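You operate a simulated robot arm through the tools that you are given. There is no shell and no other tool.

The job below is to be done with a simulated robot arm. You get a single attempt, and the scene is never put back.

TASK
Lock the new lower roll's shaft, move its guide to 10 cm and jog the film straight.
Fine: guide lever Free to slide, then Lock; shaft and guide locked, then hold Jog till the edge gauge points at green. Other controls stay.

Only the result counts: the job must be done as asked and must still hold three seconds after the hand-in. Knocking over, shifting, dropping, spilling or breaking anything else fails it.

THE ROBOT
A 6-joint arm with a two-finger gripper, fixed in place. Base frame: the origin is on the floor under the middle of its stand, x ahead of it, y to its left, z up. Readings come in mm, degrees, newtons and seconds.
It reaches about 1417 mm from its shoulder. Its first joint turns from -166.0 to 166.0 degrees. Payload 3.43 kg.
Tool frame: the origin (TCP) lies between the finger pads and is the grasp point; the fingertips stand 20 mm ahead of it; z points along the fingers, y is the line along which they close. The gripper opens to 190 mm; its body begins 248 mm behind the TCP.
Orientation is that of the tool frame in the base frame, as a unit quaternion [x, y, z, w]. With the fingers straight down and closing along the base's y, the tool's x points along the base's -x, its y along +y and its z along -z.

THE INTERFACE
- The arm moves only by the tool send_rows. Its argument "commands" is a list of rows, each a list of 3 entries, a list of its own where there are three numbers: the shift along the tool's x, y, z in mm, then the turn, a rotation vector about the tool's x, y, z in degrees, then the opening, from 0 (shut) to 1 (fully open). In form: [[[x, y, z], [ax, ay, az], hand], ...]. A call has 1 to 20 rows; each row shifts and turns the commanded pose from where the row before left it, along the tool's axes as they then stand. Rows are played at 5 a second. More than 50 mm and 8.6 degrees between two rows, or a gripper value outside its range, and nothing of the call is played. Where a pose cannot be reached the arm comes as near as it can. A force on the tool above 40 N (or 10 N above the force at the start of the call, whichever is more), or a blocked arm, ends the call early, and 0.2 s more pass. The fingers move at their own pace (about 153 mm/s each) and stop on an object; they squeeze with about 28 N. The grip force told is the motor's: it shows also when the fingers shut on nothing. Time passes only in rows, and 0.2 s behind the last, so rows that do not move let the fingers close. It gives the time, the measured TCP pose, the force on the tool (base axes), the opening and the grip force at its end, in the units of the frame above (readings bear some noise), with the torque about the TCP (base axes, N m) and any sound that the robot's microphone picked up.
- Cameras (640 x 400 px; columns grow to the right, rows downward): "scene" is fixed at [48.8, -501.2, 1333.9]; the picture's right is [-0.36, -0.93, 0.00], its down [-0.08, 0.03, -1.00] and it looks along [0.93, -0.35, -0.08] (base axes); focal length 214 px, centre (320, 200). "wrist" rides on the gripper at [70, -8, -288] in the tool frame; the picture's right is [0.12, 0.99, 0.00], its down [-0.96, 0.11, -0.25] and it looks along [-0.25, 0.03, 0.97] (tool axes); focal length 261 px, centre (320, 200). There is no depth. A picture from a camera that has moved, and an enlarged one, comes with that camera's place and axes in the base frame and with its lens.
- get_image(camera): a new picture of that camera. It takes no simulated time.
- slide_trunk(by): moves the trunk up (or, below 0, down) by that many mm; the arm rides with it, the base frame stays. It gives what a move gives, with no picture.
- close_up(camera, box): a new picture of the part [left, top, right, bottom] of that camera's present view, enlarged. It takes no simulated time.
- finish_job(): hands the job in; it is judged then, once.

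Places have to be worked out from the pictures, the camera data and where the tool is seen. Open the gripper and draw the arm clear of the work before you hand the job in, unless the task says otherwise.

The tools are called after "Call:" as name(argument=value, ...) on one line, values as JSON. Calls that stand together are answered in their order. send_rows: Moves the arm, as the interface text tells. Its arguments: {"type":"object","properties":{"commands":{"type":"array","items":{"type":"array"}}},"required":["commands"]} The other tools are called the same way: slide_trunk (by) moves the trunk up or down; get_image (camera) takes a picture; close_up (camera, box) takes an enlarged picture of a part of a camera's view; finish_job () hands the job in.

At the start:

```text
time: 0.0
tcp_pos: [335.1, -623.0, 1360.0]
tcp_rot: [-0.001, 1.0, 0.0, -0.001]
force: [-0.2, 0.8, -0.2]
moment: [0.0, 0.0, -0.03]
grip_width: 190.1
finger_force: 0.0
trunk travel left (down, up): [-250.0, 190.0]
```

scene: 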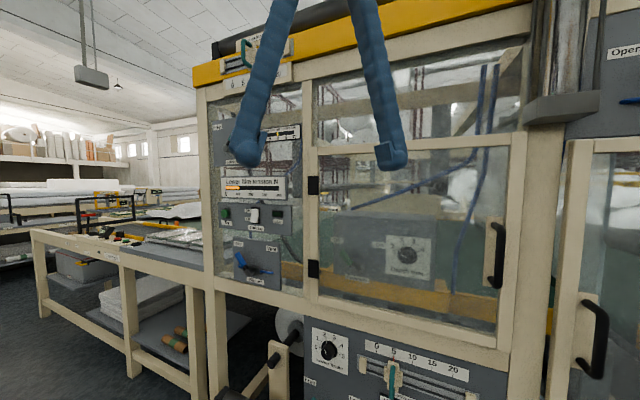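
wrist: 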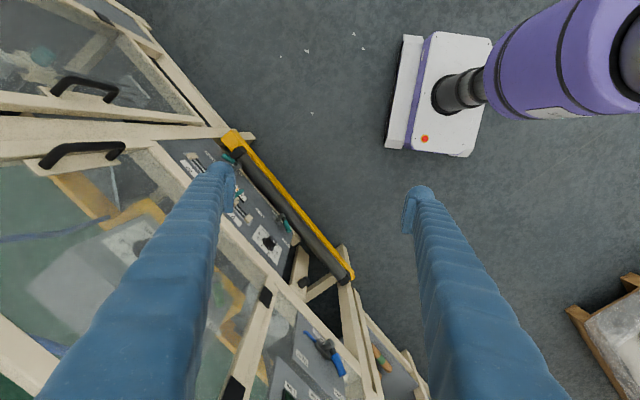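

The scene shows a machine front with upper and lower rolls, panels, and a scale in the lower part. I look closer at all of its parts before moving.

Call:
close_up(camera="scene", box=[300, 300, 500, 400])

Call:
close_up(camera="scene", box=[200, 160, 320, 300])

Call:
close_up(camera="scene", box=[190, 10, 350, 110])

Call:
close_up(camera="wrist", box=[140, 110, 380, 290])

Call:
close_up(camera="wrist", box=[230, 270, 430, 400])

```text
3.20 times, centred on (400, 350) of scene
camera zoom: at [48.8, -501.2, 1333.9], right [-0.36, -0.93, 0.0], down [-0.08, 0.03, -1.0], along [0.93, -0.35, -0.08], focal length 686 px, centre (64, -280)
```

zoom: 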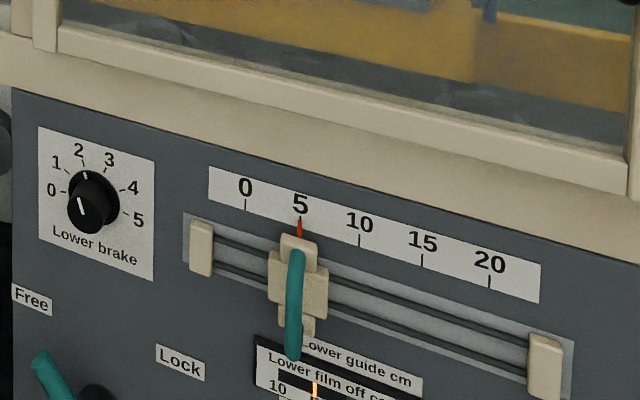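

```text
2.86 times, centred on (260, 230) of scene
camera zoom: at [48.8, -501.2, 1333.9], right [-0.36, -0.93, 0.0], down [-0.08, 0.03, -1.0], along [0.93, -0.35, -0.08], focal length 613 px, centre (491, 114)
```

zoom: 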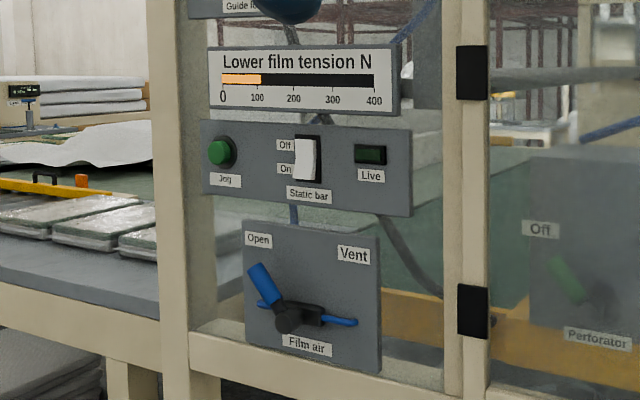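

```text
4.00 times, centred on (270, 60) of scene
camera zoom: at [48.8, -501.2, 1333.9], right [-0.36, -0.93, 0.0], down [-0.08, 0.03, -1.0], along [0.93, -0.35, -0.08], focal length 858 px, centre (520, 760)
```

zoom: 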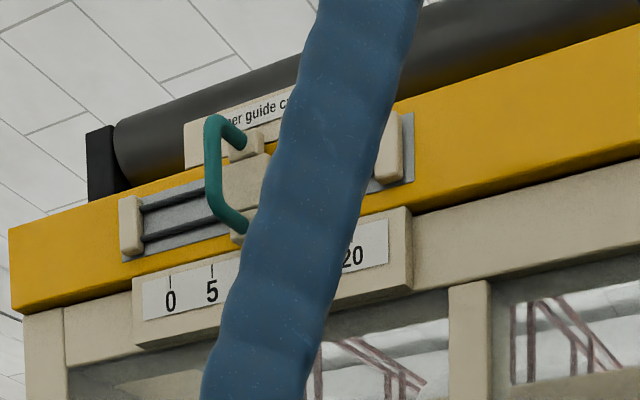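

```text
2.22 times, centred on (260, 200) of wrist
camera zoom: at [265.3, -631.2, 1647.4], right [-0.12, 0.99, 0.0], down [0.96, 0.12, 0.25], along [0.25, 0.03, -0.97], focal length 579 px, centre (453, 200)
```

zoom: 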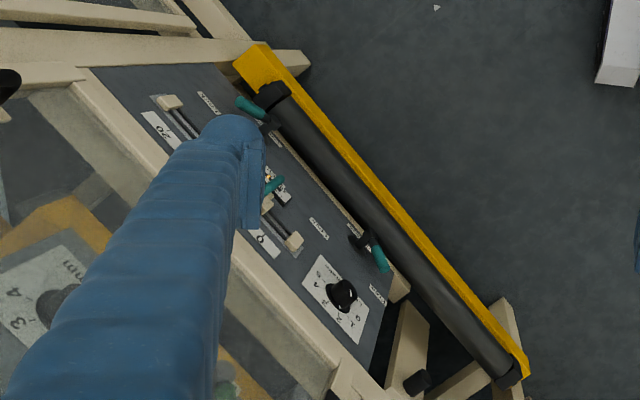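

```text
3.08 times, centred on (330, 335) of wrist
camera zoom: at [265.3, -631.2, 1647.4], right [-0.12, 0.99, 0.0], down [0.96, 0.12, 0.25], along [0.25, 0.03, -0.97], focal length 802 px, centre (289, -215)
```

zoom: 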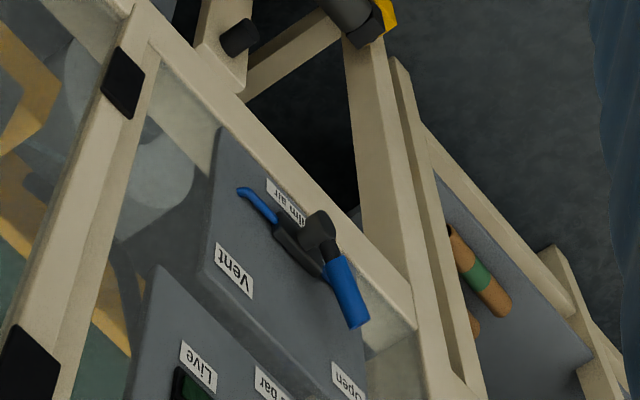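

The knob of the lower panel works out at about (696,-777,698), and the machine face runs diagonally (outward normal about (-0.70, 0.71)), nearly straight ahead of the base at -45°. I first shut the fingers and yaw the tool in place, so the wrist camera can later sit above the fingers looking at the face.

Call:
send_rows(commands=[[[0, 0, 0], [0, 0, -8.4], 0], [[0, 0, 0], [0, 0, -8.4], 0], [[0, 0, 0], [0, 0, -8.4], 0], [[0, 0, 0], [0, 0, -8.4], 0], [[0, 0, 0], [0, 0, -8.4], 0], [[0, 0, 0], [0, 0, -8.4], 0], [[0, 0, 0], [0, 0, -8.4], 0], [[0, 0, 0], [0, 0, -8.4], 0], [[0, 0, 0], [0, 0, -8.4], 0], [[0, 0, 0], [0, 0, -8.4], 0], [[0, 0, 0], [0, 0, -8.4], 0], [[0, 0, 0], [0, 0, -8.4], 0], [[0, 0, 0], [0, 0, -8.4], 0], [[0, 0, 0], [0, 0, -8.4], 0], [[0, 0, 0], [0, 0, -8.4], 0], [[0, 0, 0], [0, 0, -8.6], 0]])

```text
time: 3.4
tcp_pos: [334.9, -621.2, 1360.0]
tcp_rot: [0.813, -0.582, -0.002, 0.002]
force: [-0.1, -0.3, -0.4]
moment: [-0.04, -0.04, 0.0]
grip_width: 0.1
finger_force: 27.9
out of reach, approached as far as the arm can: row 14, 15, 16
trunk travel left (down, up): [-250.0, 190.0]
```

The last wrist joint hits its limit before reaching camera-up (x now at about -71°), so I take the camera-below orientation instead. I turn back the other way about the tool axis.

Call:
send_rows(commands=[[[0, 0, 0], [0, 0, 8.4], 0], [[0, 0, 0], [0, 0, 8.4], 0], [[0, 0, 0], [0, 0, 8.4], 0], [[0, 0, 0], [0, 0, 8.4], 0], [[0, 0, 0], [0, 0, 8.4], 0], [[0, 0, 0], [0, 0, 8.4], 0], [[0, 0, 0], [0, 0, 8.4], 0], [[0, 0, 0], [0, 0, 8.4], 0], [[0, 0, 0], [0, 0, 8.4], 0], [[0, 0, 0], [0, 0, 8.4], 0], [[0, 0, 0], [0, 0, 8.4], 0], [[0, 0, 0], [0, 0, 8.4], 0], [[0, 0, 0], [0, 0, 8.4], 0], [[0, 0, 0], [0, 0, 8.4], 0], [[0, 0, 0], [0, 0, 8.4], 0], [[0, 0, 0], [0, 0, 8.4], 0], [[0, 0, 0], [0, 0, 8.4], 0], [[0, 0, 0], [0, 0, 8.4], 0]])

```text
time: 7.2
tcp_pos: [334.4, -622.2, 1360.6]
tcp_rot: [0.362, 0.932, -0.003, -0.002]
force: [-0.2, 0.1, 0.2]
moment: [0.01, -0.04, 0.05]
grip_width: 0.0
finger_force: 28.0
trunk travel left (down, up): [-250.0, 190.0]
```

Now x points at 137.6°, near what I need. I pitch the tool up so the fingers point horizontally at the machine face, with the TCP kept in place.

Call:
send_rows(commands=[[[0, 0, 0], [0, 0, 3.0], 0], [[0, 0, 0], [0, -8.5, 0], 0], [[0, 0, 0], [0, -8.5, 0], 0], [[0, 0, 0], [0, -8.5, 0], 0], [[0, 0, 0], [0, -8.5, 0], 0], [[0, 0, 0], [0, -8.5, 0], 0], [[0, 0, 0], [0, -8.5, 0], 0], [[0, 0, 0], [0, -8.5, 0], 0], [[0, 0, 0], [0, -8.5, 0], 0]])

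Call:
get_image(camera="wrist")

Call:
get_image(camera="scene")

```text
time: 9.4
tcp_pos: [349.2, -593.3, 1341.1]
tcp_rot: [0.29, 0.792, -0.191, 0.502]
force: [-0.3, -1.3, 0.7]
moment: [0.01, -0.02, 0.03]
grip_width: 0.0
finger_force: 28.2
trunk travel left (down, up): [-250.0, 190.0]
stopped in row 9: the arm was blocked; the commanded pose is now the measured one
```

```text
taken
camera wrist: at [124.3, -411.4, 1399.3], right [0.61, 0.79, -0.12], down [0.22, -0.02, 0.98], along [0.76, -0.62, -0.19], focal length 261 px, centre (320, 200)
```

wrist: 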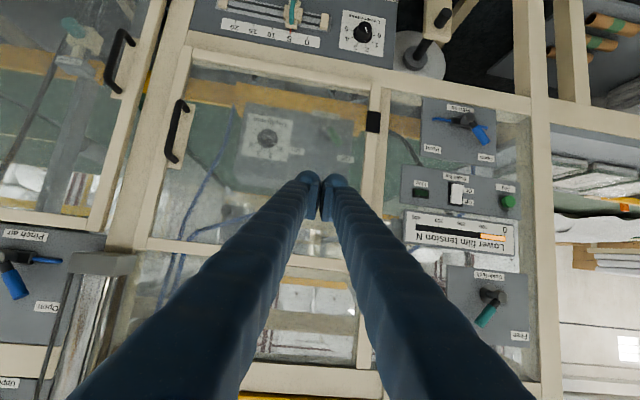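

```text
taken
```

scene: 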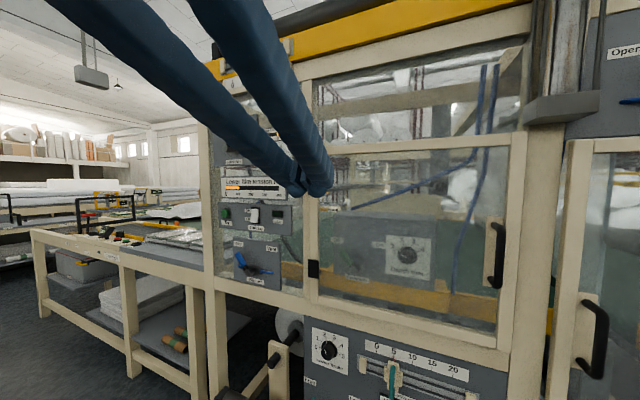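

The arm stopped near a joint limit at about 65° pitch; the view (upside-down) shows the panels well. The work lies low, so I lower the trunk fully; nothing is under the arm at this distance from the face.

Call:
slide_trunk(by=-250)

Call:
get_image(camera="wrist")

```text
time: 12.0
tcp_pos: [349.4, -595.9, 1092.0]
tcp_rot: [0.29, 0.791, -0.191, 0.504]
force: [-0.3, 0.0, 0.3]
moment: [0.01, 0.01, 0.04]
grip_width: 0.0
finger_force: 28.3
trunk travel left (down, up): [0.0, 440.0]
```

```text
taken
camera wrist: at [124.2, -411.4, 1149.4], right [0.61, 0.79, -0.12], down [0.22, -0.02, 0.98], along [0.76, -0.62, -0.19], focal length 261 px, centre (320, 200)
```

wrist: 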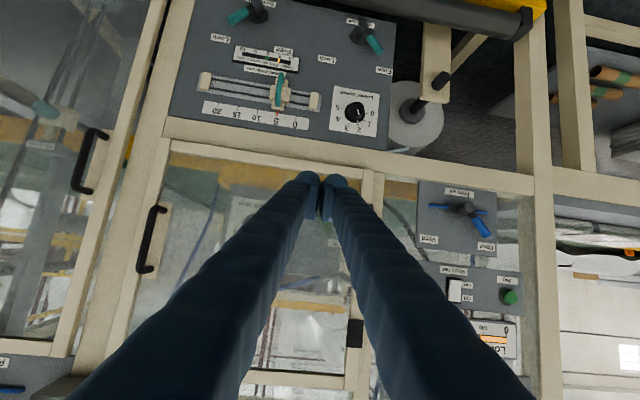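

The lower panel with two teal levers, the guide and gauge are now in view at the top. I enlarge it.

Call:
close_up(camera="wrist", box=[160, 0, 400, 150])

Call:
close_up(camera="wrist", box=[400, 170, 560, 370])

Call:
close_up(camera="wrist", box=[310, 0, 560, 160])

```text
2.67 times, centred on (280, 75) of wrist
camera zoom: at [124.2, -411.4, 1149.4], right [0.61, 0.79, -0.12], down [0.22, -0.02, 0.98], along [0.76, -0.62, -0.19], focal length 695 px, centre (427, 533)
```

zoom: 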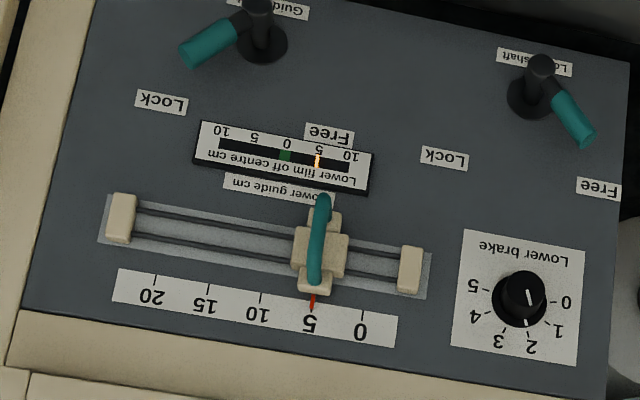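

```text
2.00 times, centred on (480, 270) of wrist
camera zoom: at [124.2, -411.4, 1149.4], right [0.61, 0.79, -0.12], down [0.22, -0.02, 0.98], along [0.76, -0.62, -0.19], focal length 521 px, centre (0, 60)
```

zoom: 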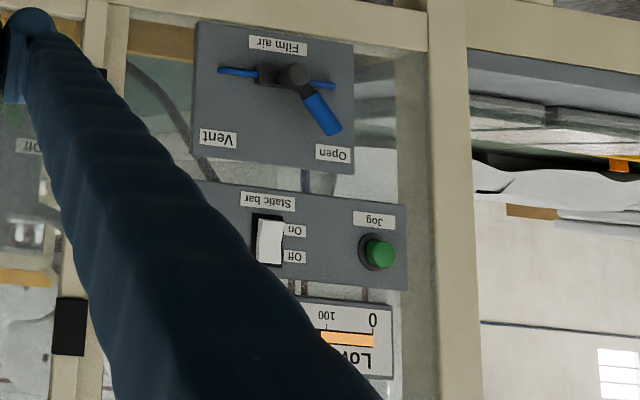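

```text
2.50 times, centred on (435, 80) of wrist
camera zoom: at [124.2, -411.4, 1149.4], right [0.61, 0.79, -0.12], down [0.22, -0.02, 0.98], along [0.76, -0.62, -0.19], focal length 652 px, centre (32, 500)
```

zoom: 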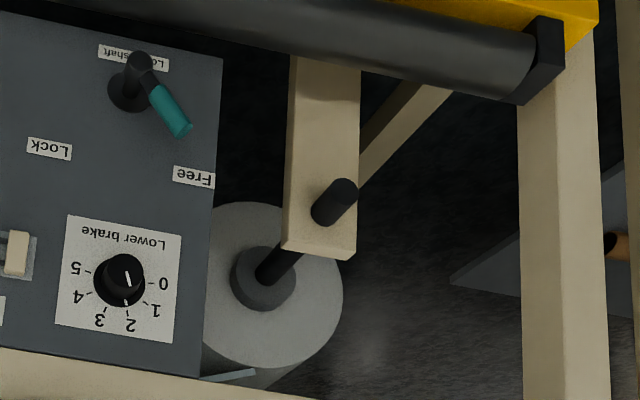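

The lower panel reads: shaft lever at Free (up-left), guide lever at Lock (up-right), guide pointer at 5, gauge pointer off green, Jog the green button above left. I go down another 240 mm at the same standoff to see it more squarely.

Call:
send_rows(commands=[[[36.3, 0.4, 16.8], [0, 0, 0], 0], [[36.3, 0.4, 16.8], [0, 0, 0], 0], [[36.3, 0.4, 16.8], [0, 0, 0], 0], [[36.3, 0.4, 16.8], [0, 0, 0], 0], [[36.3, 0.4, 16.8], [0, 0, 0], 0], [[36.3, 0.4, 16.8], [0, 0, 0], 0]])

Call:
get_image(camera="wrist")

Call:
get_image(camera="scene")

```text
time: 13.4
tcp_pos: [347.1, -626.2, 914.3]
tcp_rot: [0.295, 0.796, -0.175, 0.499]
force: [-0.1, 0.1, -0.1]
moment: [0.03, -0.05, 0.01]
grip_width: 0.2
finger_force: 28.2
out of reach, approached as far as the arm can: row 2, 3, 4, 5, 6
trunk travel left (down, up): [0.0, 440.0]
```

```text
taken
camera wrist: at [121.9, -447.2, 977.5], right [0.6, 0.79, -0.09], down [0.22, -0.05, 0.97], along [0.77, -0.61, -0.2], focal length 261 px, centre (320, 200)
```

wrist: 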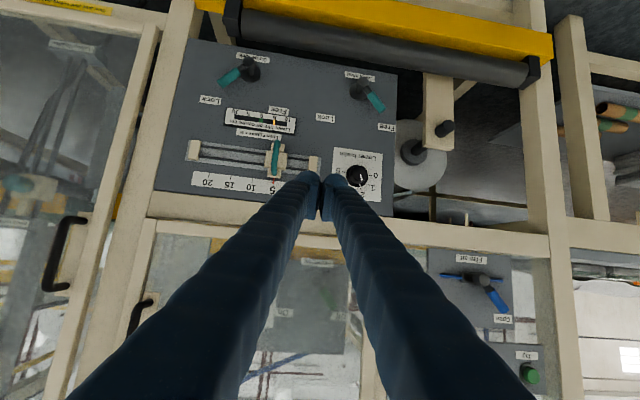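

```text
taken
```

scene: 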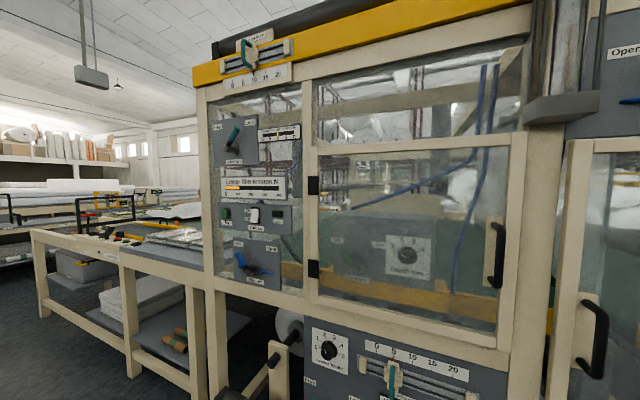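

The arm came to z=914 (inner reach limit), and the panel is in good view. I enlarge it for measuring.

Call:
close_up(camera="wrist", box=[160, 30, 420, 210])

Call:
close_up(camera="scene", box=[200, 100, 320, 190])

```text
2.22 times, centred on (290, 120) of wrist
camera zoom: at [121.9, -447.2, 977.5], right [0.6, 0.79, -0.09], down [0.22, -0.05, 0.97], along [0.77, -0.61, -0.2], focal length 579 px, centre (387, 378)
```

zoom: 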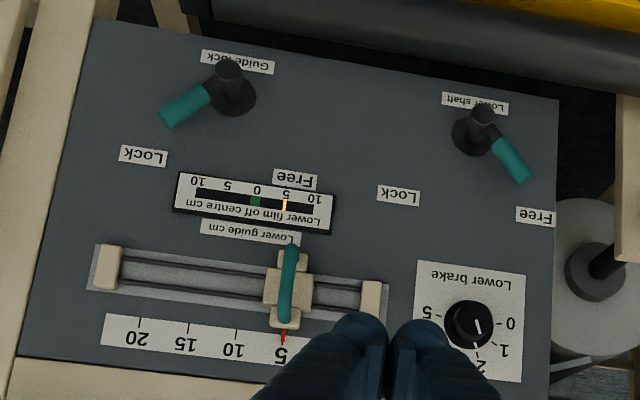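

```text
4.44 times, centred on (260, 145) of scene
camera zoom: at [48.8, -501.2, 1333.9], right [-0.36, -0.93, 0.0], down [-0.08, 0.03, -1.0], along [0.93, -0.35, -0.08], focal length 953 px, centre (587, 444)
```

zoom: 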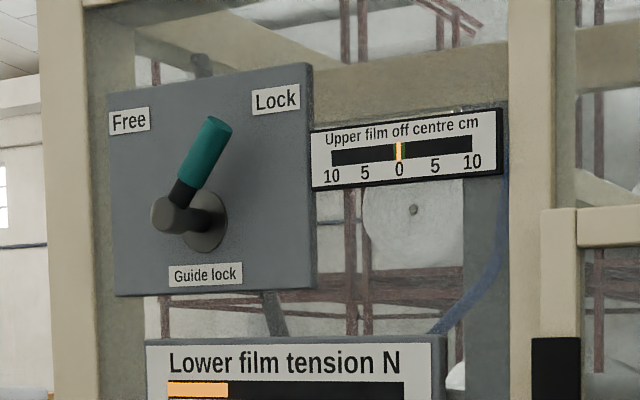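

With the guide scale as a ruler, the panel plane is about 1008 mm from the base axis along (0.703,-0.711); the shaft hub is near (656,-769,546) and its lever tip near z≈619. I straighten the tool to face the panel and move toward a stand-off point left of the shaft lever.

Call:
send_rows(commands=[[[0, 0, 0], [5.0, -0.1, 1.5], 0], [[21.9, 27.9, 33.0], [0, 0, 0], 0], [[21.9, 27.9, 33.0], [0, 0, 0], 0], [[21.9, 27.9, 33.0], [0, 0, 0], 0], [[21.9, 27.9, 33.0], [0, 0, 0], 0], [[21.9, 27.9, 33.0], [0, 0, 0], 0], [[21.9, 27.9, 33.0], [0, 0, 0], 0]])

Call:
get_image(camera="wrist")

Call:
get_image(camera="scene")

```text
time: 15.0
tcp_pos: [510.7, -584.5, 888.4]
tcp_rot: [0.35, 0.78, -0.165, 0.492]
force: [1.0, -0.3, -1.2]
moment: [-0.06, 0.02, -0.1]
grip_width: 0.0
finger_force: 27.9
out of reach, approached as far as the arm can: row 1, 2, 3, 4, 5, 6, 7
trunk travel left (down, up): [0.0, 440.0]
```

```text
taken
camera wrist: at [299.4, -389.4, 958.4], right [0.67, 0.74, -0.02], down [0.18, -0.14, 0.97], along [0.72, -0.66, -0.23], focal length 261 px, centre (320, 200)
```

wrist: 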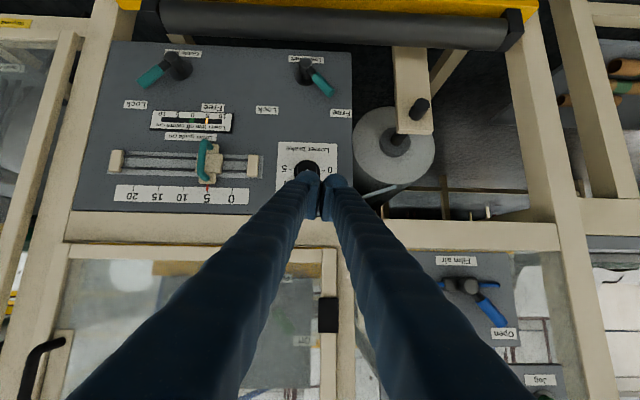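

```text
taken
```

scene: 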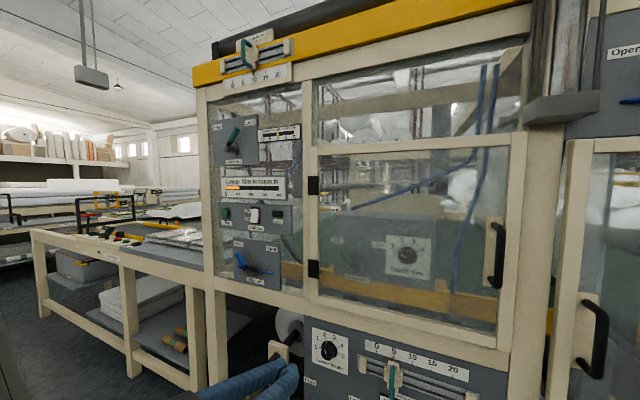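

All rows were limited by the joints, but the TCP is now at stand-off 775, lateral 48, z=888. A steeper pitch should free the wrist, so I pitch about 8° more downward, level the roll, go forward and then down.

Call:
send_rows(commands=[[[0, 0, 0], [2.3, 6.0, -4.4], 0], [[-6.8, 26, 38.2], [0, 2.0, 0], 0], [[-6.8, 26, 38.2], [0, 0, 0], 0], [[-6.8, 26, 38.2], [0, 0, 0], 0], [[37.4, 0, 26.7], [0, 0, 0], 0], [[37.4, 0, 26.7], [0, 0, 0], 0], [[37.4, 0, 26.7], [0, 0, 0], 0]])

Call:
get_image(camera="wrist")

Call:
get_image(camera="scene")

```text
time: 16.6
tcp_pos: [584.7, -687.4, 747.4]
tcp_rot: [0.351, 0.82, -0.152, 0.426]
force: [-0.3, -0.1, 0.2]
moment: [0.03, 0.04, -0.09]
grip_width: 0.1
finger_force: 28.0
out of reach, approached as far as the arm can: row 1, 2, 3, 4, 5, 6, 7
trunk travel left (down, up): [0.0, 440.0]
```

```text
taken
camera wrist: at [381.5, -504.6, 859.7], right [0.65, 0.76, -0.05], down [0.31, -0.21, 0.93], along [0.69, -0.62, -0.37], focal length 261 px, centre (320, 200)
```

wrist: 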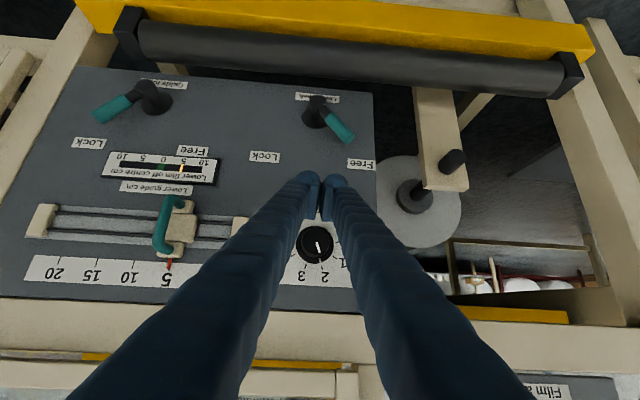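

```text
taken
```

scene: 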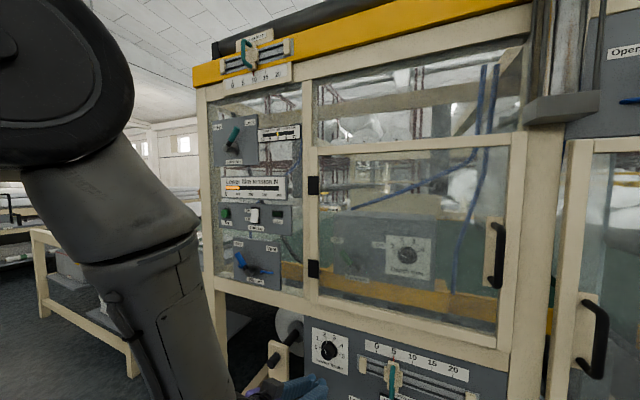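

The TCP is now at stand-off ≈900, lateral ≈68, z=747 with 36° pitch, and the levers are clear in view. I enlarge to re-measure them from this closer viewpoint.

Call:
close_up(camera="wrist", box=[20, 50, 404, 290])

Call:
close_up(camera="scene", box=[220, 300, 400, 400])

```text
1.67 times, centred on (212, 170) of wrist
camera zoom: at [381.5, -504.6, 859.7], right [0.65, 0.76, -0.05], down [0.31, -0.21, 0.93], along [0.69, -0.62, -0.37], focal length 434 px, centre (500, 250)
```

zoom: 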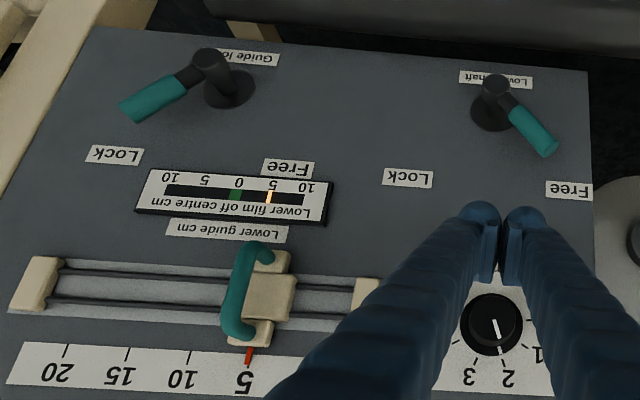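

```text
3.56 times, centred on (310, 350) of scene
camera zoom: at [48.8, -501.2, 1333.9], right [-0.36, -0.93, 0.0], down [-0.08, 0.03, -1.0], along [0.93, -0.35, -0.08], focal length 763 px, centre (356, -333)
```

zoom: 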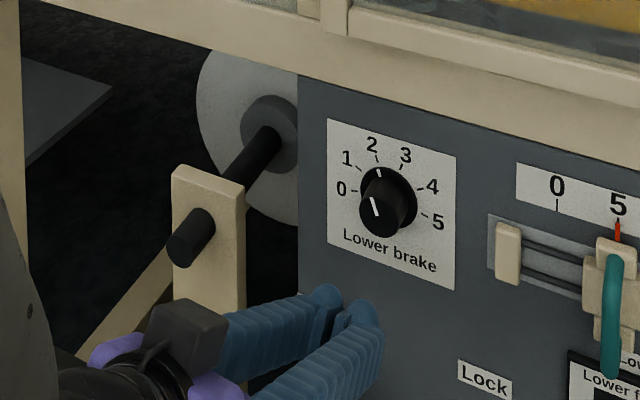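

From this view: panel plane ≈1018, shaft hub at lateral 76, z 544, its lever tip at (19, 612); guide hub at (360, 540); slider handle bar at lateral 267, z 732–808, 46 mm off the panel. I pitch to about 50° and move to the left of the shaft lever, still in front of it.

Call:
send_rows(commands=[[[0, 0, 0], [2.0, 7.0, -2.0], 0], [[0, 0, 0], [0, 7.0, 0], 0], [[11.5, 27, 25.3], [0, 0, 0], 0], [[11.5, 27, 25.3], [0, 0, 0], 0], [[11.5, 27, 25.3], [0, 0, 0], 0], [[11.5, 27, 25.3], [0, 0, 0], 0]])

Call:
get_image(camera="wrist")

Call:
get_image(camera="scene")

```text
time: 18.0
tcp_pos: [613.4, -671.0, 715.9]
tcp_rot: [0.359, 0.87, -0.124, 0.315]
force: [-0.4, -0.9, 0.7]
moment: [0.0, -0.03, 0.0]
grip_width: 0.3
finger_force: 28.0
out of reach, approached as far as the arm can: row 4, 5, 6
trunk travel left (down, up): [0.0, 440.0]
```

```text
taken
camera wrist: at [437.3, -511.9, 892.5], right [0.63, 0.77, -0.07], down [0.49, -0.33, 0.8], along [0.6, -0.54, -0.59], focal length 261 px, centre (320, 200)
```

wrist: 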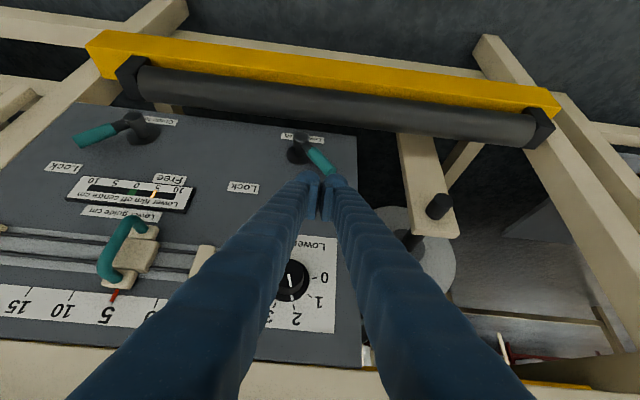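

```text
taken
```

scene: 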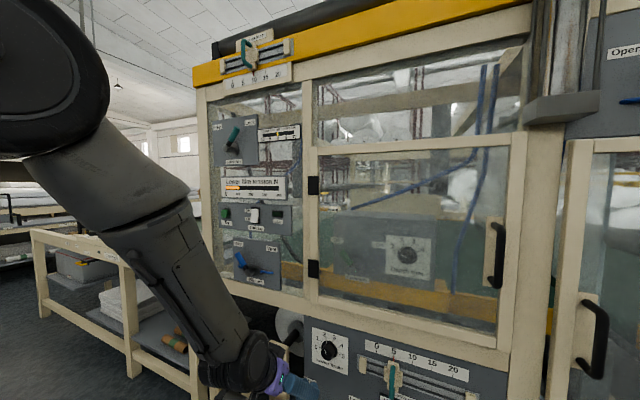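

The arm is still limited (at stand-off 908, z=716). I test whether a steeper pitch frees it: pitch to about 67° and then try to go down.

Call:
send_rows(commands=[[[0, 0, 0], [0, 8.0, 0], 0], [[0, 0, 0], [0, 8.0, 0], 0]])

```text
time: 18.6
tcp_pos: [649.2, -655.0, 723.2]
tcp_rot: [0.359, 0.884, -0.074, 0.29]
force: [-0.4, -0.2, 0.1]
moment: [-0.11, 0.01, -0.05]
grip_width: 0.3
finger_force: 28.4
out of reach, approached as far as the arm can: row 1, 2
trunk travel left (down, up): [0.0, 440.0]
```

The readings suggest the wrist went through its straight (singular) position with the tool out of the arm's plane and flipped, so two wrist joints sit at their limits. I back off, yaw the tool a little out of plane and pitch it down to unwind the wrist.

Call:
send_rows(commands=[[[10.7, 2.7, -31.4], [-2.3, 0.3, -3.3], 0], [[10.7, 2.7, -31.4], [-2.3, 0.3, -3.3], 0], [[10.7, 2.7, -31.4], [-2.3, 0.3, -3.3], 0], [[0, 0, 0], [0, 6, 0], 0], [[0, 0, 0], [0, 6, 0], 0], [[0, 0, 0], [0, 6, 0], 0], [[0, 0, 0], [0, 6, 0], 0]])

```text
time: 20.2
tcp_pos: [571.8, -614.6, 787.8]
tcp_rot: [0.286, 0.958, 0.023, -0.003]
force: [-0.9, -0.8, 1.2]
moment: [-0.08, -0.04, -0.01]
grip_width: 0.0
finger_force: 27.9
out of reach, approached as far as the arm can: row 1
trunk travel left (down, up): [0.0, 440.0]
```

The wrist has unwound (tool now nearly straight down at (572,-615,788)). I align the tool azimuth exactly with the arm's own plane (-47.1°) at 85° pitch so that the straight-wrist position can be crossed cleanly.

Call:
send_rows(commands=[[[0, 0, 0], [1.44, -3.17, 6.86], 0], [[0, 0, 0], [1.44, -3.17, 6.86], 0], [[0, 0, 0], [0, 0, 0], 0], [[0, 0, 0], [0, 0, 0], 0]])

```text
time: 21.2
tcp_pos: [573.5, -615.0, 788.0]
tcp_rot: [0.4, 0.916, -0.017, 0.041]
force: [0.5, 1.3, 0.7]
moment: [0.02, 0.02, 0.01]
grip_width: 0.1
finger_force: 27.8
trunk travel left (down, up): [0.0, 440.0]
```

Aligned (azimuth ≈ -47°). Now I pitch up in that plane through the straight position with steps of 8°.

Call:
send_rows(commands=[[[0, 0, 0], [0, -8, 0], 0], [[0, 0, 0], [0, -8, 0], 0], [[0, 0, 0], [0, -8, 0], 0], [[0, 0, 0], [0, -8, 0], 0], [[0, 0, 0], [0, -8, 0], 0], [[0, 0, 0], [0, -8, 0], 0], [[0, 0, 0], [0, 0, 0], 0]])

```text
time: 22.8
tcp_pos: [573.3, -615.3, 788.4]
tcp_rot: [0.358, 0.82, -0.178, 0.41]
force: [-0.5, -0.7, -0.8]
moment: [0.02, 0.02, 0.04]
grip_width: 0.0
finger_force: 28.3
trunk travel left (down, up): [0.0, 440.0]
```

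It crossed cleanly with no reach complaint (pitch 37°, TCP held). I now face the panel squarely at 30° pitch and go to the stand-off point left of the shaft lever at (930, -40, 630).

Call:
send_rows(commands=[[[0, 0, 0], [-1.4, -7.0, -1.1], 0], [[18.4, 13, 31.4], [0, 0, 0], 0], [[18.4, 13, 31.4], [0, 0, 0], 0], [[18.4, 13, 31.4], [0, 0, 0], 0], [[18.4, 13, 31.4], [0, 0, 0], 0], [[18.4, 13, 31.4], [0, 0, 0], 0], [[0, 0, 0], [0, 0, 0], 0]])

Call:
get_image(camera="wrist")

Call:
get_image(camera="scene")

```text
time: 24.4
tcp_pos: [680.6, -632.7, 630.1]
tcp_rot: [0.333, 0.799, -0.194, 0.462]
force: [-0.7, 0.2, -0.1]
moment: [-0.01, 0.0, 0.03]
grip_width: 0.0
finger_force: 28.0
trunk travel left (down, up): [0.0, 440.0]
```

```text
taken
camera wrist: at [475.7, -436.5, 711.5], right [0.66, 0.74, -0.1], down [0.27, -0.11, 0.96], along [0.7, -0.66, -0.27], focal length 261 px, centre (320, 200)
```

wrist: 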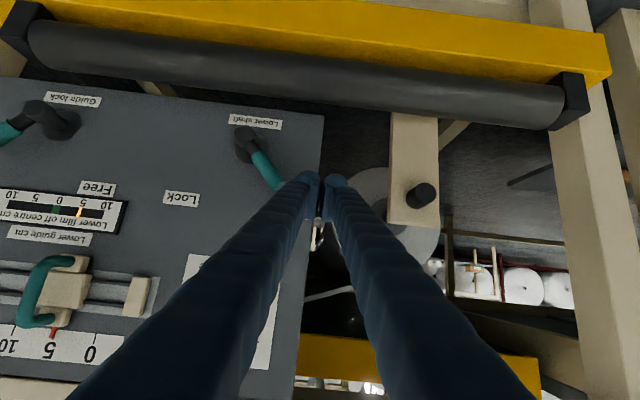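

```text
taken
```

scene: 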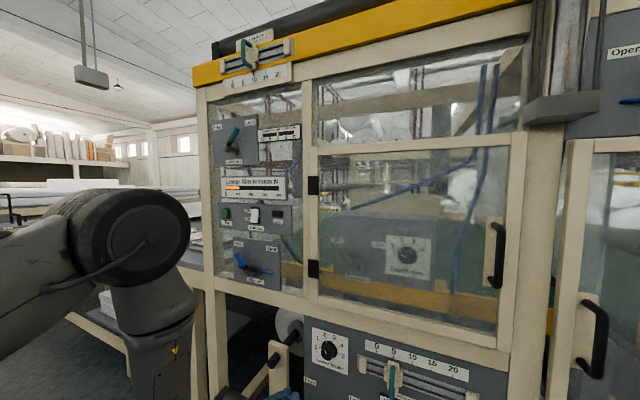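

The arm now reaches its pose exactly: TCP at stand-off 928, lateral -39, z=630. I take a close view to refine the lever's position relative to the fingers.

Call:
close_up(camera="wrist", box=[140, 80, 460, 280])

```text
2.00 times, centred on (300, 180) of wrist
camera zoom: at [475.7, -436.5, 711.5], right [0.66, 0.74, -0.1], down [0.27, -0.11, 0.96], along [0.7, -0.66, -0.27], focal length 521 px, centre (360, 240)
```

zoom: 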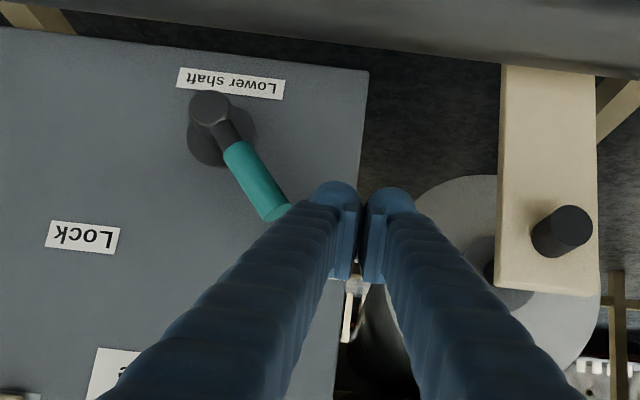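

The lever runs from the hub (lateral 74, z 534) to its tip (15, 609), about 38° left of vertical; my closed fingers are about 16 mm clear on its left. I advance along the tool axis 48 mm so that the fingers stand beside the handle, and look.

Call:
send_rows(commands=[[[0, 0, 16], [0, 0, 0], 0], [[0, 0, 16], [0, 0, 0], 0], [[0, 0, 16], [0, 0, 0], 0], [[0, 0, 0], [0, 0, 0], 0]])

Call:
close_up(camera="wrist", box=[140, 80, 460, 280])

Call:
close_up(camera="scene", box=[240, 300, 420, 400])

```text
time: 25.4
tcp_pos: [712.3, -659.9, 605.9]
tcp_rot: [0.333, 0.799, -0.193, 0.462]
force: [0.0, -0.3, 0.5]
moment: [0.0, 0.0, -0.03]
grip_width: 0.2
finger_force: 28.0
trunk travel left (down, up): [0.0, 440.0]
```

```text
2.00 times, centred on (300, 180) of wrist
camera zoom: at [506.1, -464.9, 687.7], right [0.66, 0.74, -0.1], down [0.27, -0.11, 0.96], along [0.7, -0.66, -0.27], focal length 521 px, centre (360, 240)
```

zoom: 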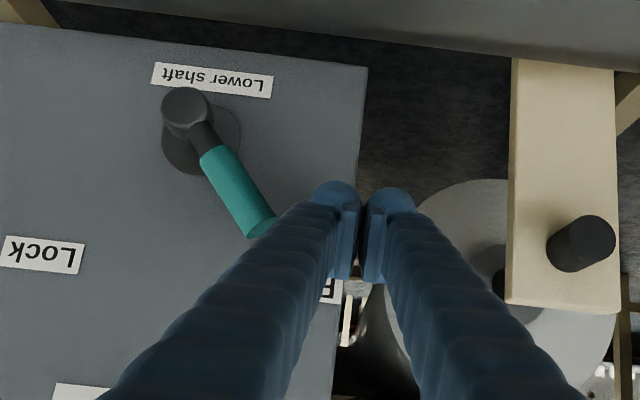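

```text
3.56 times, centred on (330, 350) of scene
camera zoom: at [48.8, -501.2, 1333.9], right [-0.36, -0.93, 0.0], down [-0.08, 0.03, -1.0], along [0.93, -0.35, -0.08], focal length 763 px, centre (284, -333)
```

zoom: 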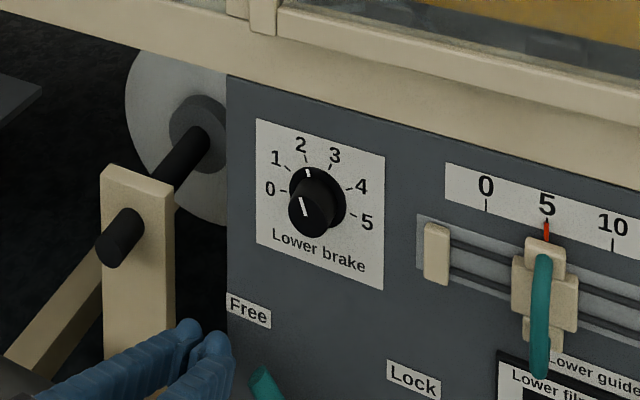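

The fingers stand beside the handle tip with about a 12 mm gap and no contact force. I now push the lever to the right (tool -y) in 10 mm steps, first 60 mm.

Call:
send_rows(commands=[[[0, -10, 0], [0, 0, 0], 0], [[0, -10, 0], [0, 0, 0], 0], [[0, -10, 0], [0, 0, 0], 0], [[0, -10, 0], [0, 0, 0], 0], [[0, -10, 0], [0, 0, 0], 0], [[0, -10, 0], [0, 0, 0], 0]])

Call:
close_up(camera="wrist", box=[140, 80, 460, 280])

```text
time: 26.3
tcp_pos: [692.3, -679.0, 609.3]
tcp_rot: [0.327, 0.8, -0.191, 0.465]
force: [-4.1, 19.2, 8.0]
moment: [-0.16, 0.22, -0.49]
grip_width: 0.2
finger_force: 27.5
trunk travel left (down, up): [0.0, 440.0]
stopped in row 4: the force on the tool passed its limit at 46 N (the readings are from after the stop); the commanded pose is now the measured one
```

```text
2.00 times, centred on (300, 180) of wrist
camera zoom: at [484.9, -485.8, 690.7], right [0.66, 0.75, -0.11], down [0.27, -0.1, 0.96], along [0.71, -0.66, -0.27], focal length 521 px, centre (360, 240)
```

zoom: 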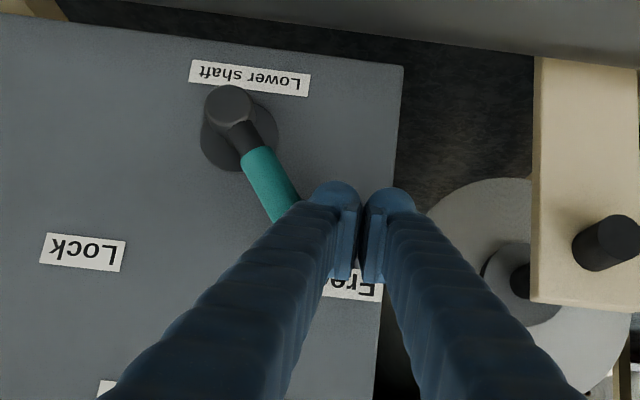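

The force limit tripped with the reaction mostly straight back: the handle met the rounded finger end rather than a flat side, and the lever did not turn. I back off, open the fingers to about 120 mm and move so that the handle lies between them, to push with the flat inner pad instead.

Call:
send_rows(commands=[[[0, 15, 0], [0, 0, 0], 0], [[0, 0, -25], [0, 0, 0], 0], [[0, 0, -25], [0, 0, 0], 0], [[0, -27, 0], [0, 0, 0], 0.63], [[0, -27, 0], [0, 0, 0], 0.63], [[0, -27, 0], [0, 0, 0], 0.63], [[0, 0, 0], [0, 0, 0], 0.63]])

Call:
get_image(camera="wrist")

Call:
close_up(camera="wrist", box=[140, 80, 460, 280])

```text
time: 27.9
tcp_pos: [614.7, -697.5, 636.2]
tcp_rot: [0.329, 0.799, -0.192, 0.466]
force: [-0.4, -0.1, -0.2]
moment: [0.02, 0.0, 0.0]
grip_width: 119.6
finger_force: 0.1
trunk travel left (down, up): [0.0, 440.0]
```

```text
taken
camera wrist: at [407.6, -503.1, 715.7], right [0.66, 0.75, -0.1], down [0.27, -0.1, 0.96], along [0.7, -0.66, -0.27], focal length 261 px, centre (320, 200)
```

wrist: 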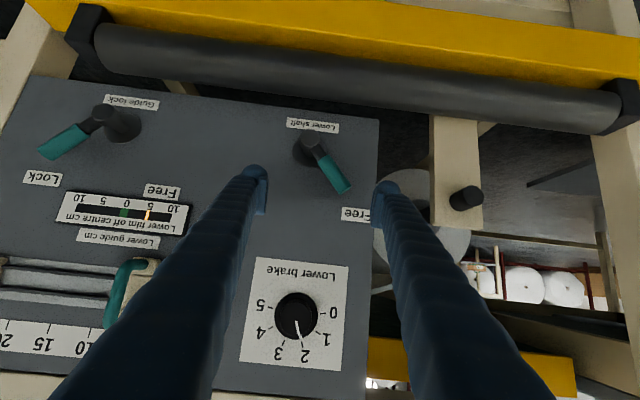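

```text
2.00 times, centred on (300, 180) of wrist
camera zoom: at [407.6, -503.1, 715.7], right [0.66, 0.75, -0.1], down [0.27, -0.1, 0.96], along [0.7, -0.66, -0.27], focal length 521 px, centre (360, 240)
```

zoom: 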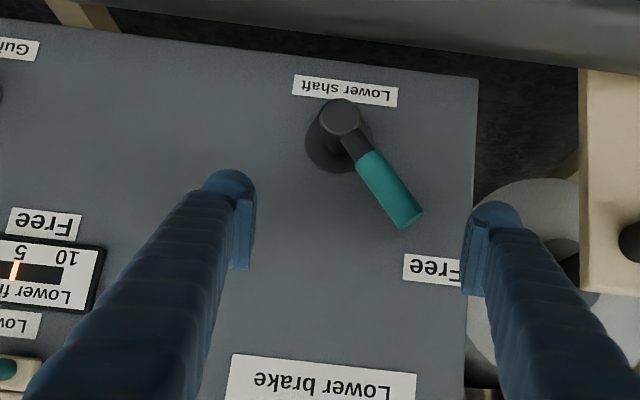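

The handle now lies between the open fingers with about 27 mm to the left pad. I advance 57 mm along the tool axis so the pads straddle the handle.

Call:
send_rows(commands=[[[0, 0, 15], [0, 0, 0], 0.63], [[0, 0, 15], [0, 0, 0], 0.63], [[0, 0, 15], [0, 0, 0], 0.63], [[0, 0, 12], [0, 0, 0], 0.63], [[0, 0, 0], [0, 0, 0], 0.63]])

Call:
close_up(camera="wrist", box=[140, 80, 460, 280])

```text
time: 29.1
tcp_pos: [649.4, -731.2, 606.3]
tcp_rot: [0.33, 0.8, -0.192, 0.464]
force: [-0.1, -0.8, -0.3]
moment: [-0.03, 0.0, 0.02]
grip_width: 119.6
finger_force: 0.0
trunk travel left (down, up): [0.0, 440.0]
```

```text
2.00 times, centred on (300, 180) of wrist
camera zoom: at [442.2, -538.4, 686.4], right [0.66, 0.75, -0.1], down [0.27, -0.1, 0.96], along [0.7, -0.66, -0.27], focal length 521 px, centre (360, 240)
```

zoom: 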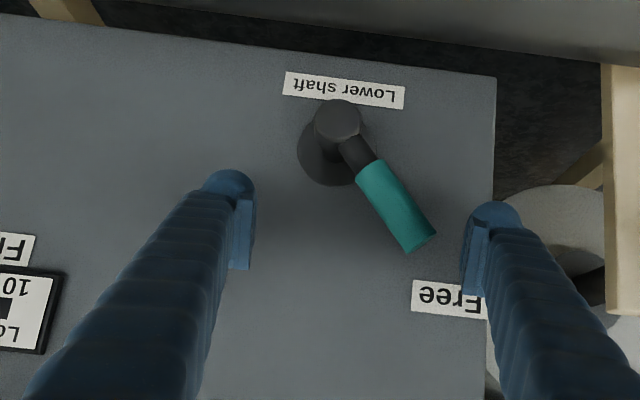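

No contact so far; the earlier reaction suggests the handle sits a bit deeper than the finger ends reached. I advance 8 mm more, then push right with the left finger's inner pad in small steps.

Call:
send_rows(commands=[[[0, 0, 8], [0, 0, 0], 0.63], [[0, -10, 0], [0, 0, 0], 0.63], [[0, -10, 0], [0, 0, 0], 0.63], [[0, -10, 0], [0, 0, 0], 0.63], [[-3, -10, 0], [0, 0, 0], 0.63]])

Call:
close_up(camera="wrist", box=[140, 80, 460, 280])

```text
time: 30.3
tcp_pos: [626.8, -768.5, 603.9]
tcp_rot: [0.329, 0.799, -0.192, 0.464]
force: [0.0, 1.2, -1.2]
moment: [0.01, 0.01, -0.01]
grip_width: 120.3
finger_force: 0.4
trunk travel left (down, up): [0.0, 440.0]
```

```text
2.00 times, centred on (300, 180) of wrist
camera zoom: at [419.0, -573.3, 685.8], right [0.66, 0.75, -0.1], down [0.27, -0.1, 0.96], along [0.7, -0.66, -0.27], focal length 521 px, centre (360, 240)
```

zoom: 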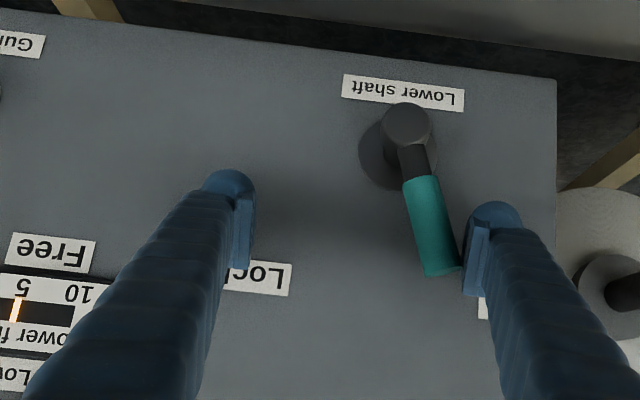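

The lever is turning (now about 15° left of vertical) with very little force. I continue pushing 50 mm more.

Call:
send_rows(commands=[[[0, -10, 0], [0, 0, 0], 0.63], [[0, -10, 0], [0, 0, 0], 0.63], [[0, -10, 0], [0, 0, 0], 0.63], [[0, -10, 0], [0, 0, 0], 0.63], [[0, -10, 0], [0, 0, 0], 0.63]])

Call:
close_up(camera="wrist", box=[140, 80, 460, 280])

```text
time: 31.5
tcp_pos: [593.1, -803.3, 603.6]
tcp_rot: [0.329, 0.799, -0.192, 0.465]
force: [0.9, -0.4, 0.4]
moment: [-0.06, 0.05, 0.0]
grip_width: 119.7
finger_force: 0.0
trunk travel left (down, up): [0.0, 440.0]
```

```text
2.00 times, centred on (300, 180) of wrist
camera zoom: at [384.5, -608.8, 685.0], right [0.66, 0.75, -0.1], down [0.27, -0.1, 0.96], along [0.7, -0.66, -0.27], focal length 521 px, centre (360, 240)
```

zoom: 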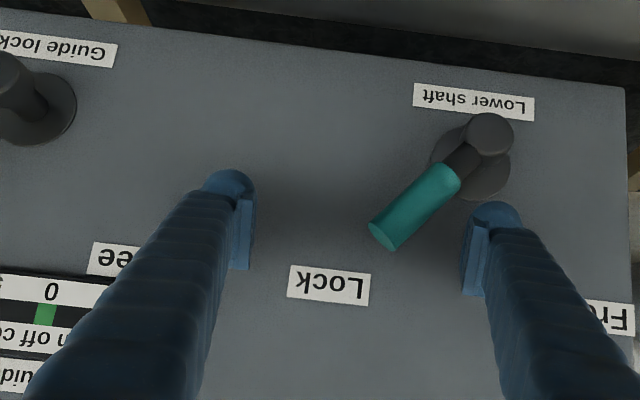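

The lever snapped over to the Lock side (about 40° right of vertical), ahead of my pad. I follow with a short extra push to be sure it sits against its stop.

Call:
send_rows(commands=[[[0, -8, 0], [0, 0, 0], 0.63], [[0, -8, 0], [0, 0, 0], 0.63], [[0, -6, 0], [0, 0, 0], 0.63]])

Call:
close_up(camera="wrist", box=[140, 80, 460, 280])

```text
time: 32.3
tcp_pos: [577.2, -819.4, 604.7]
tcp_rot: [0.328, 0.799, -0.192, 0.465]
force: [2.2, 2.4, 0.8]
moment: [0.05, -0.03, -0.04]
grip_width: 121.1
finger_force: 0.7
trunk travel left (down, up): [0.0, 440.0]
```

```text
2.00 times, centred on (300, 180) of wrist
camera zoom: at [369.5, -624.8, 686.0], right [0.66, 0.75, -0.11], down [0.27, -0.1, 0.96], along [0.71, -0.66, -0.27], focal length 521 px, centre (360, 240)
```

zoom: 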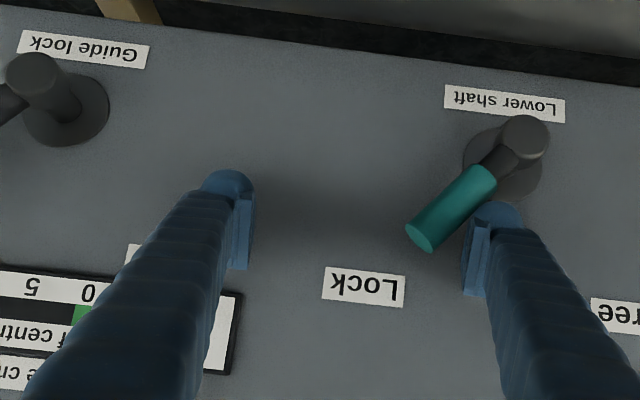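

Pad is just touching (3 N) with the lever unmoved. I push a few mm more to feel whether it is against its stop.

Call:
send_rows(commands=[[[0, -4, 0], [0, 0, 0], 0.63], [[0, -3, 0], [0, 0, 0], 0.63]])

Call:
close_up(camera="wrist", box=[140, 80, 460, 280])

```text
time: 32.9
tcp_pos: [572.8, -822.2, 605.8]
tcp_rot: [0.329, 0.799, -0.192, 0.465]
force: [11.7, 8.8, 2.5]
moment: [0.37, -0.42, -0.17]
grip_width: 128.7
finger_force: 7.8
trunk travel left (down, up): [0.0, 440.0]
```

```text
2.00 times, centred on (300, 180) of wrist
camera zoom: at [365.5, -628.8, 686.4], right [0.66, 0.75, -0.11], down [0.27, -0.1, 0.96], along [0.71, -0.66, -0.27], focal length 521 px, centre (360, 240)
```

zoom: 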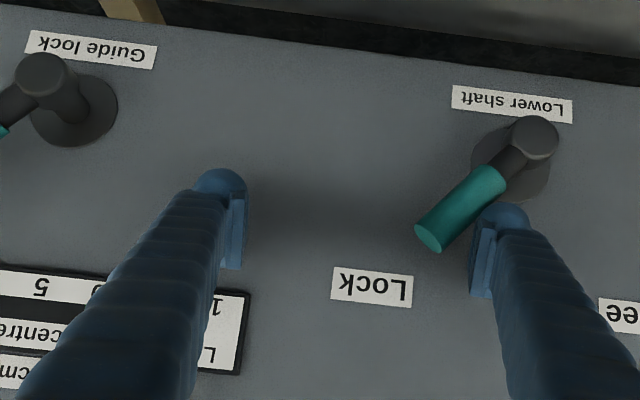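

The lever stays put while force climbs to 15 N and my fingers give way, so the shaft lever is firmly at Lock. I back off, retreat, and move right to straddle the guide lever (hub about lateral 360, tip 411).

Call:
send_rows(commands=[[[0, 14, 0], [0, 0, 0], 0.63], [[0, 0, -32], [0, 0, 0], 0.63], [[0, 0, -32], [0, 0, 0], 0.63], [[0, -44, 0], [0, 0, 0], 0.63], [[0, -44, 0], [0, 0, 0], 0.63], [[0, -44, 0], [0, 0, 0], 0.63], [[0, -44, 0], [0, 0, 0], 0.63], [[0, -44, 0], [0, 0, 0], 0.63], [[0, 0, 0], [0, 0, 0], 0.63]])

Call:
get_image(camera="wrist")

Call:
close_up(camera="wrist", box=[140, 80, 460, 280])

```text
time: 34.9
tcp_pos: [386.4, -932.8, 638.2]
tcp_rot: [0.329, 0.8, -0.191, 0.465]
force: [1.3, -0.1, 0.3]
moment: [0.01, -0.02, 0.01]
grip_width: 119.9
finger_force: 0.1
trunk travel left (down, up): [0.0, 440.0]
```

```text
taken
camera wrist: at [179.3, -737.8, 717.2], right [0.66, 0.75, -0.1], down [0.27, -0.1, 0.96], along [0.7, -0.66, -0.27], focal length 261 px, centre (320, 200)
```

wrist: 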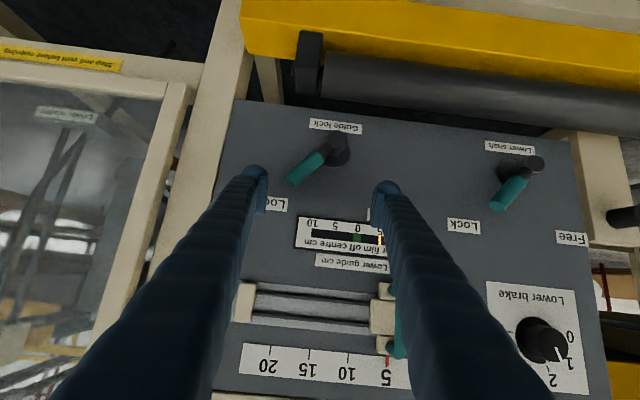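

```text
2.00 times, centred on (300, 180) of wrist
camera zoom: at [179.3, -737.8, 717.2], right [0.66, 0.75, -0.1], down [0.27, -0.1, 0.96], along [0.7, -0.66, -0.27], focal length 521 px, centre (360, 240)
```

zoom: 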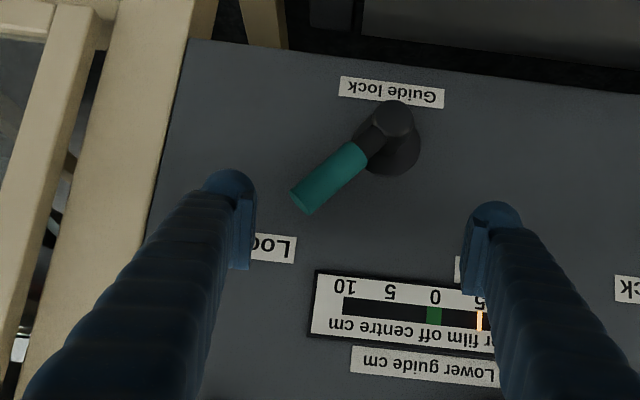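

Both levers now show the same Lock angle, and the guide lever lies between my fingers with room on both sides. I advance 60 mm to straddle it.

Call:
send_rows(commands=[[[0, 0, 15], [0, 0, 0], 0.63], [[0, 0, 15], [0, 0, 0], 0.63], [[0, 0, 15], [0, 0, 0], 0.63], [[0, 0, 15], [0, 0, 0], 0.63], [[0, 0, 0], [0, 0, 0], 0.63]])

Call:
close_up(camera="wrist", box=[140, 80, 460, 280])

```text
time: 36.1
tcp_pos: [424.7, -967.6, 607.5]
tcp_rot: [0.33, 0.799, -0.193, 0.464]
force: [-0.4, -1.1, 0.3]
moment: [0.0, 0.01, 0.03]
grip_width: 119.7
finger_force: 0.0
trunk travel left (down, up): [0.0, 440.0]
```

```text
2.00 times, centred on (300, 180) of wrist
camera zoom: at [217.2, -773.8, 688.1], right [0.66, 0.75, -0.1], down [0.27, -0.1, 0.96], along [0.7, -0.66, -0.27], focal length 521 px, centre (360, 240)
```

zoom: 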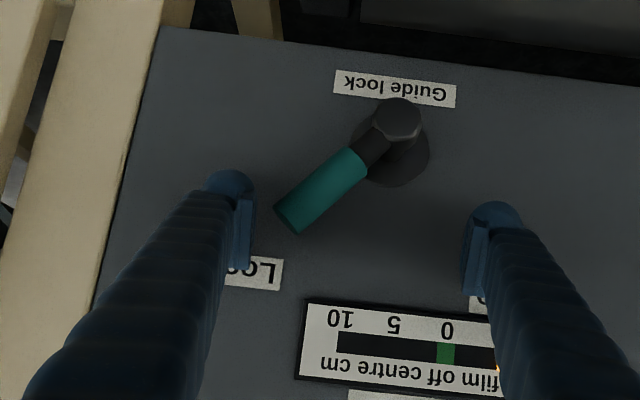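

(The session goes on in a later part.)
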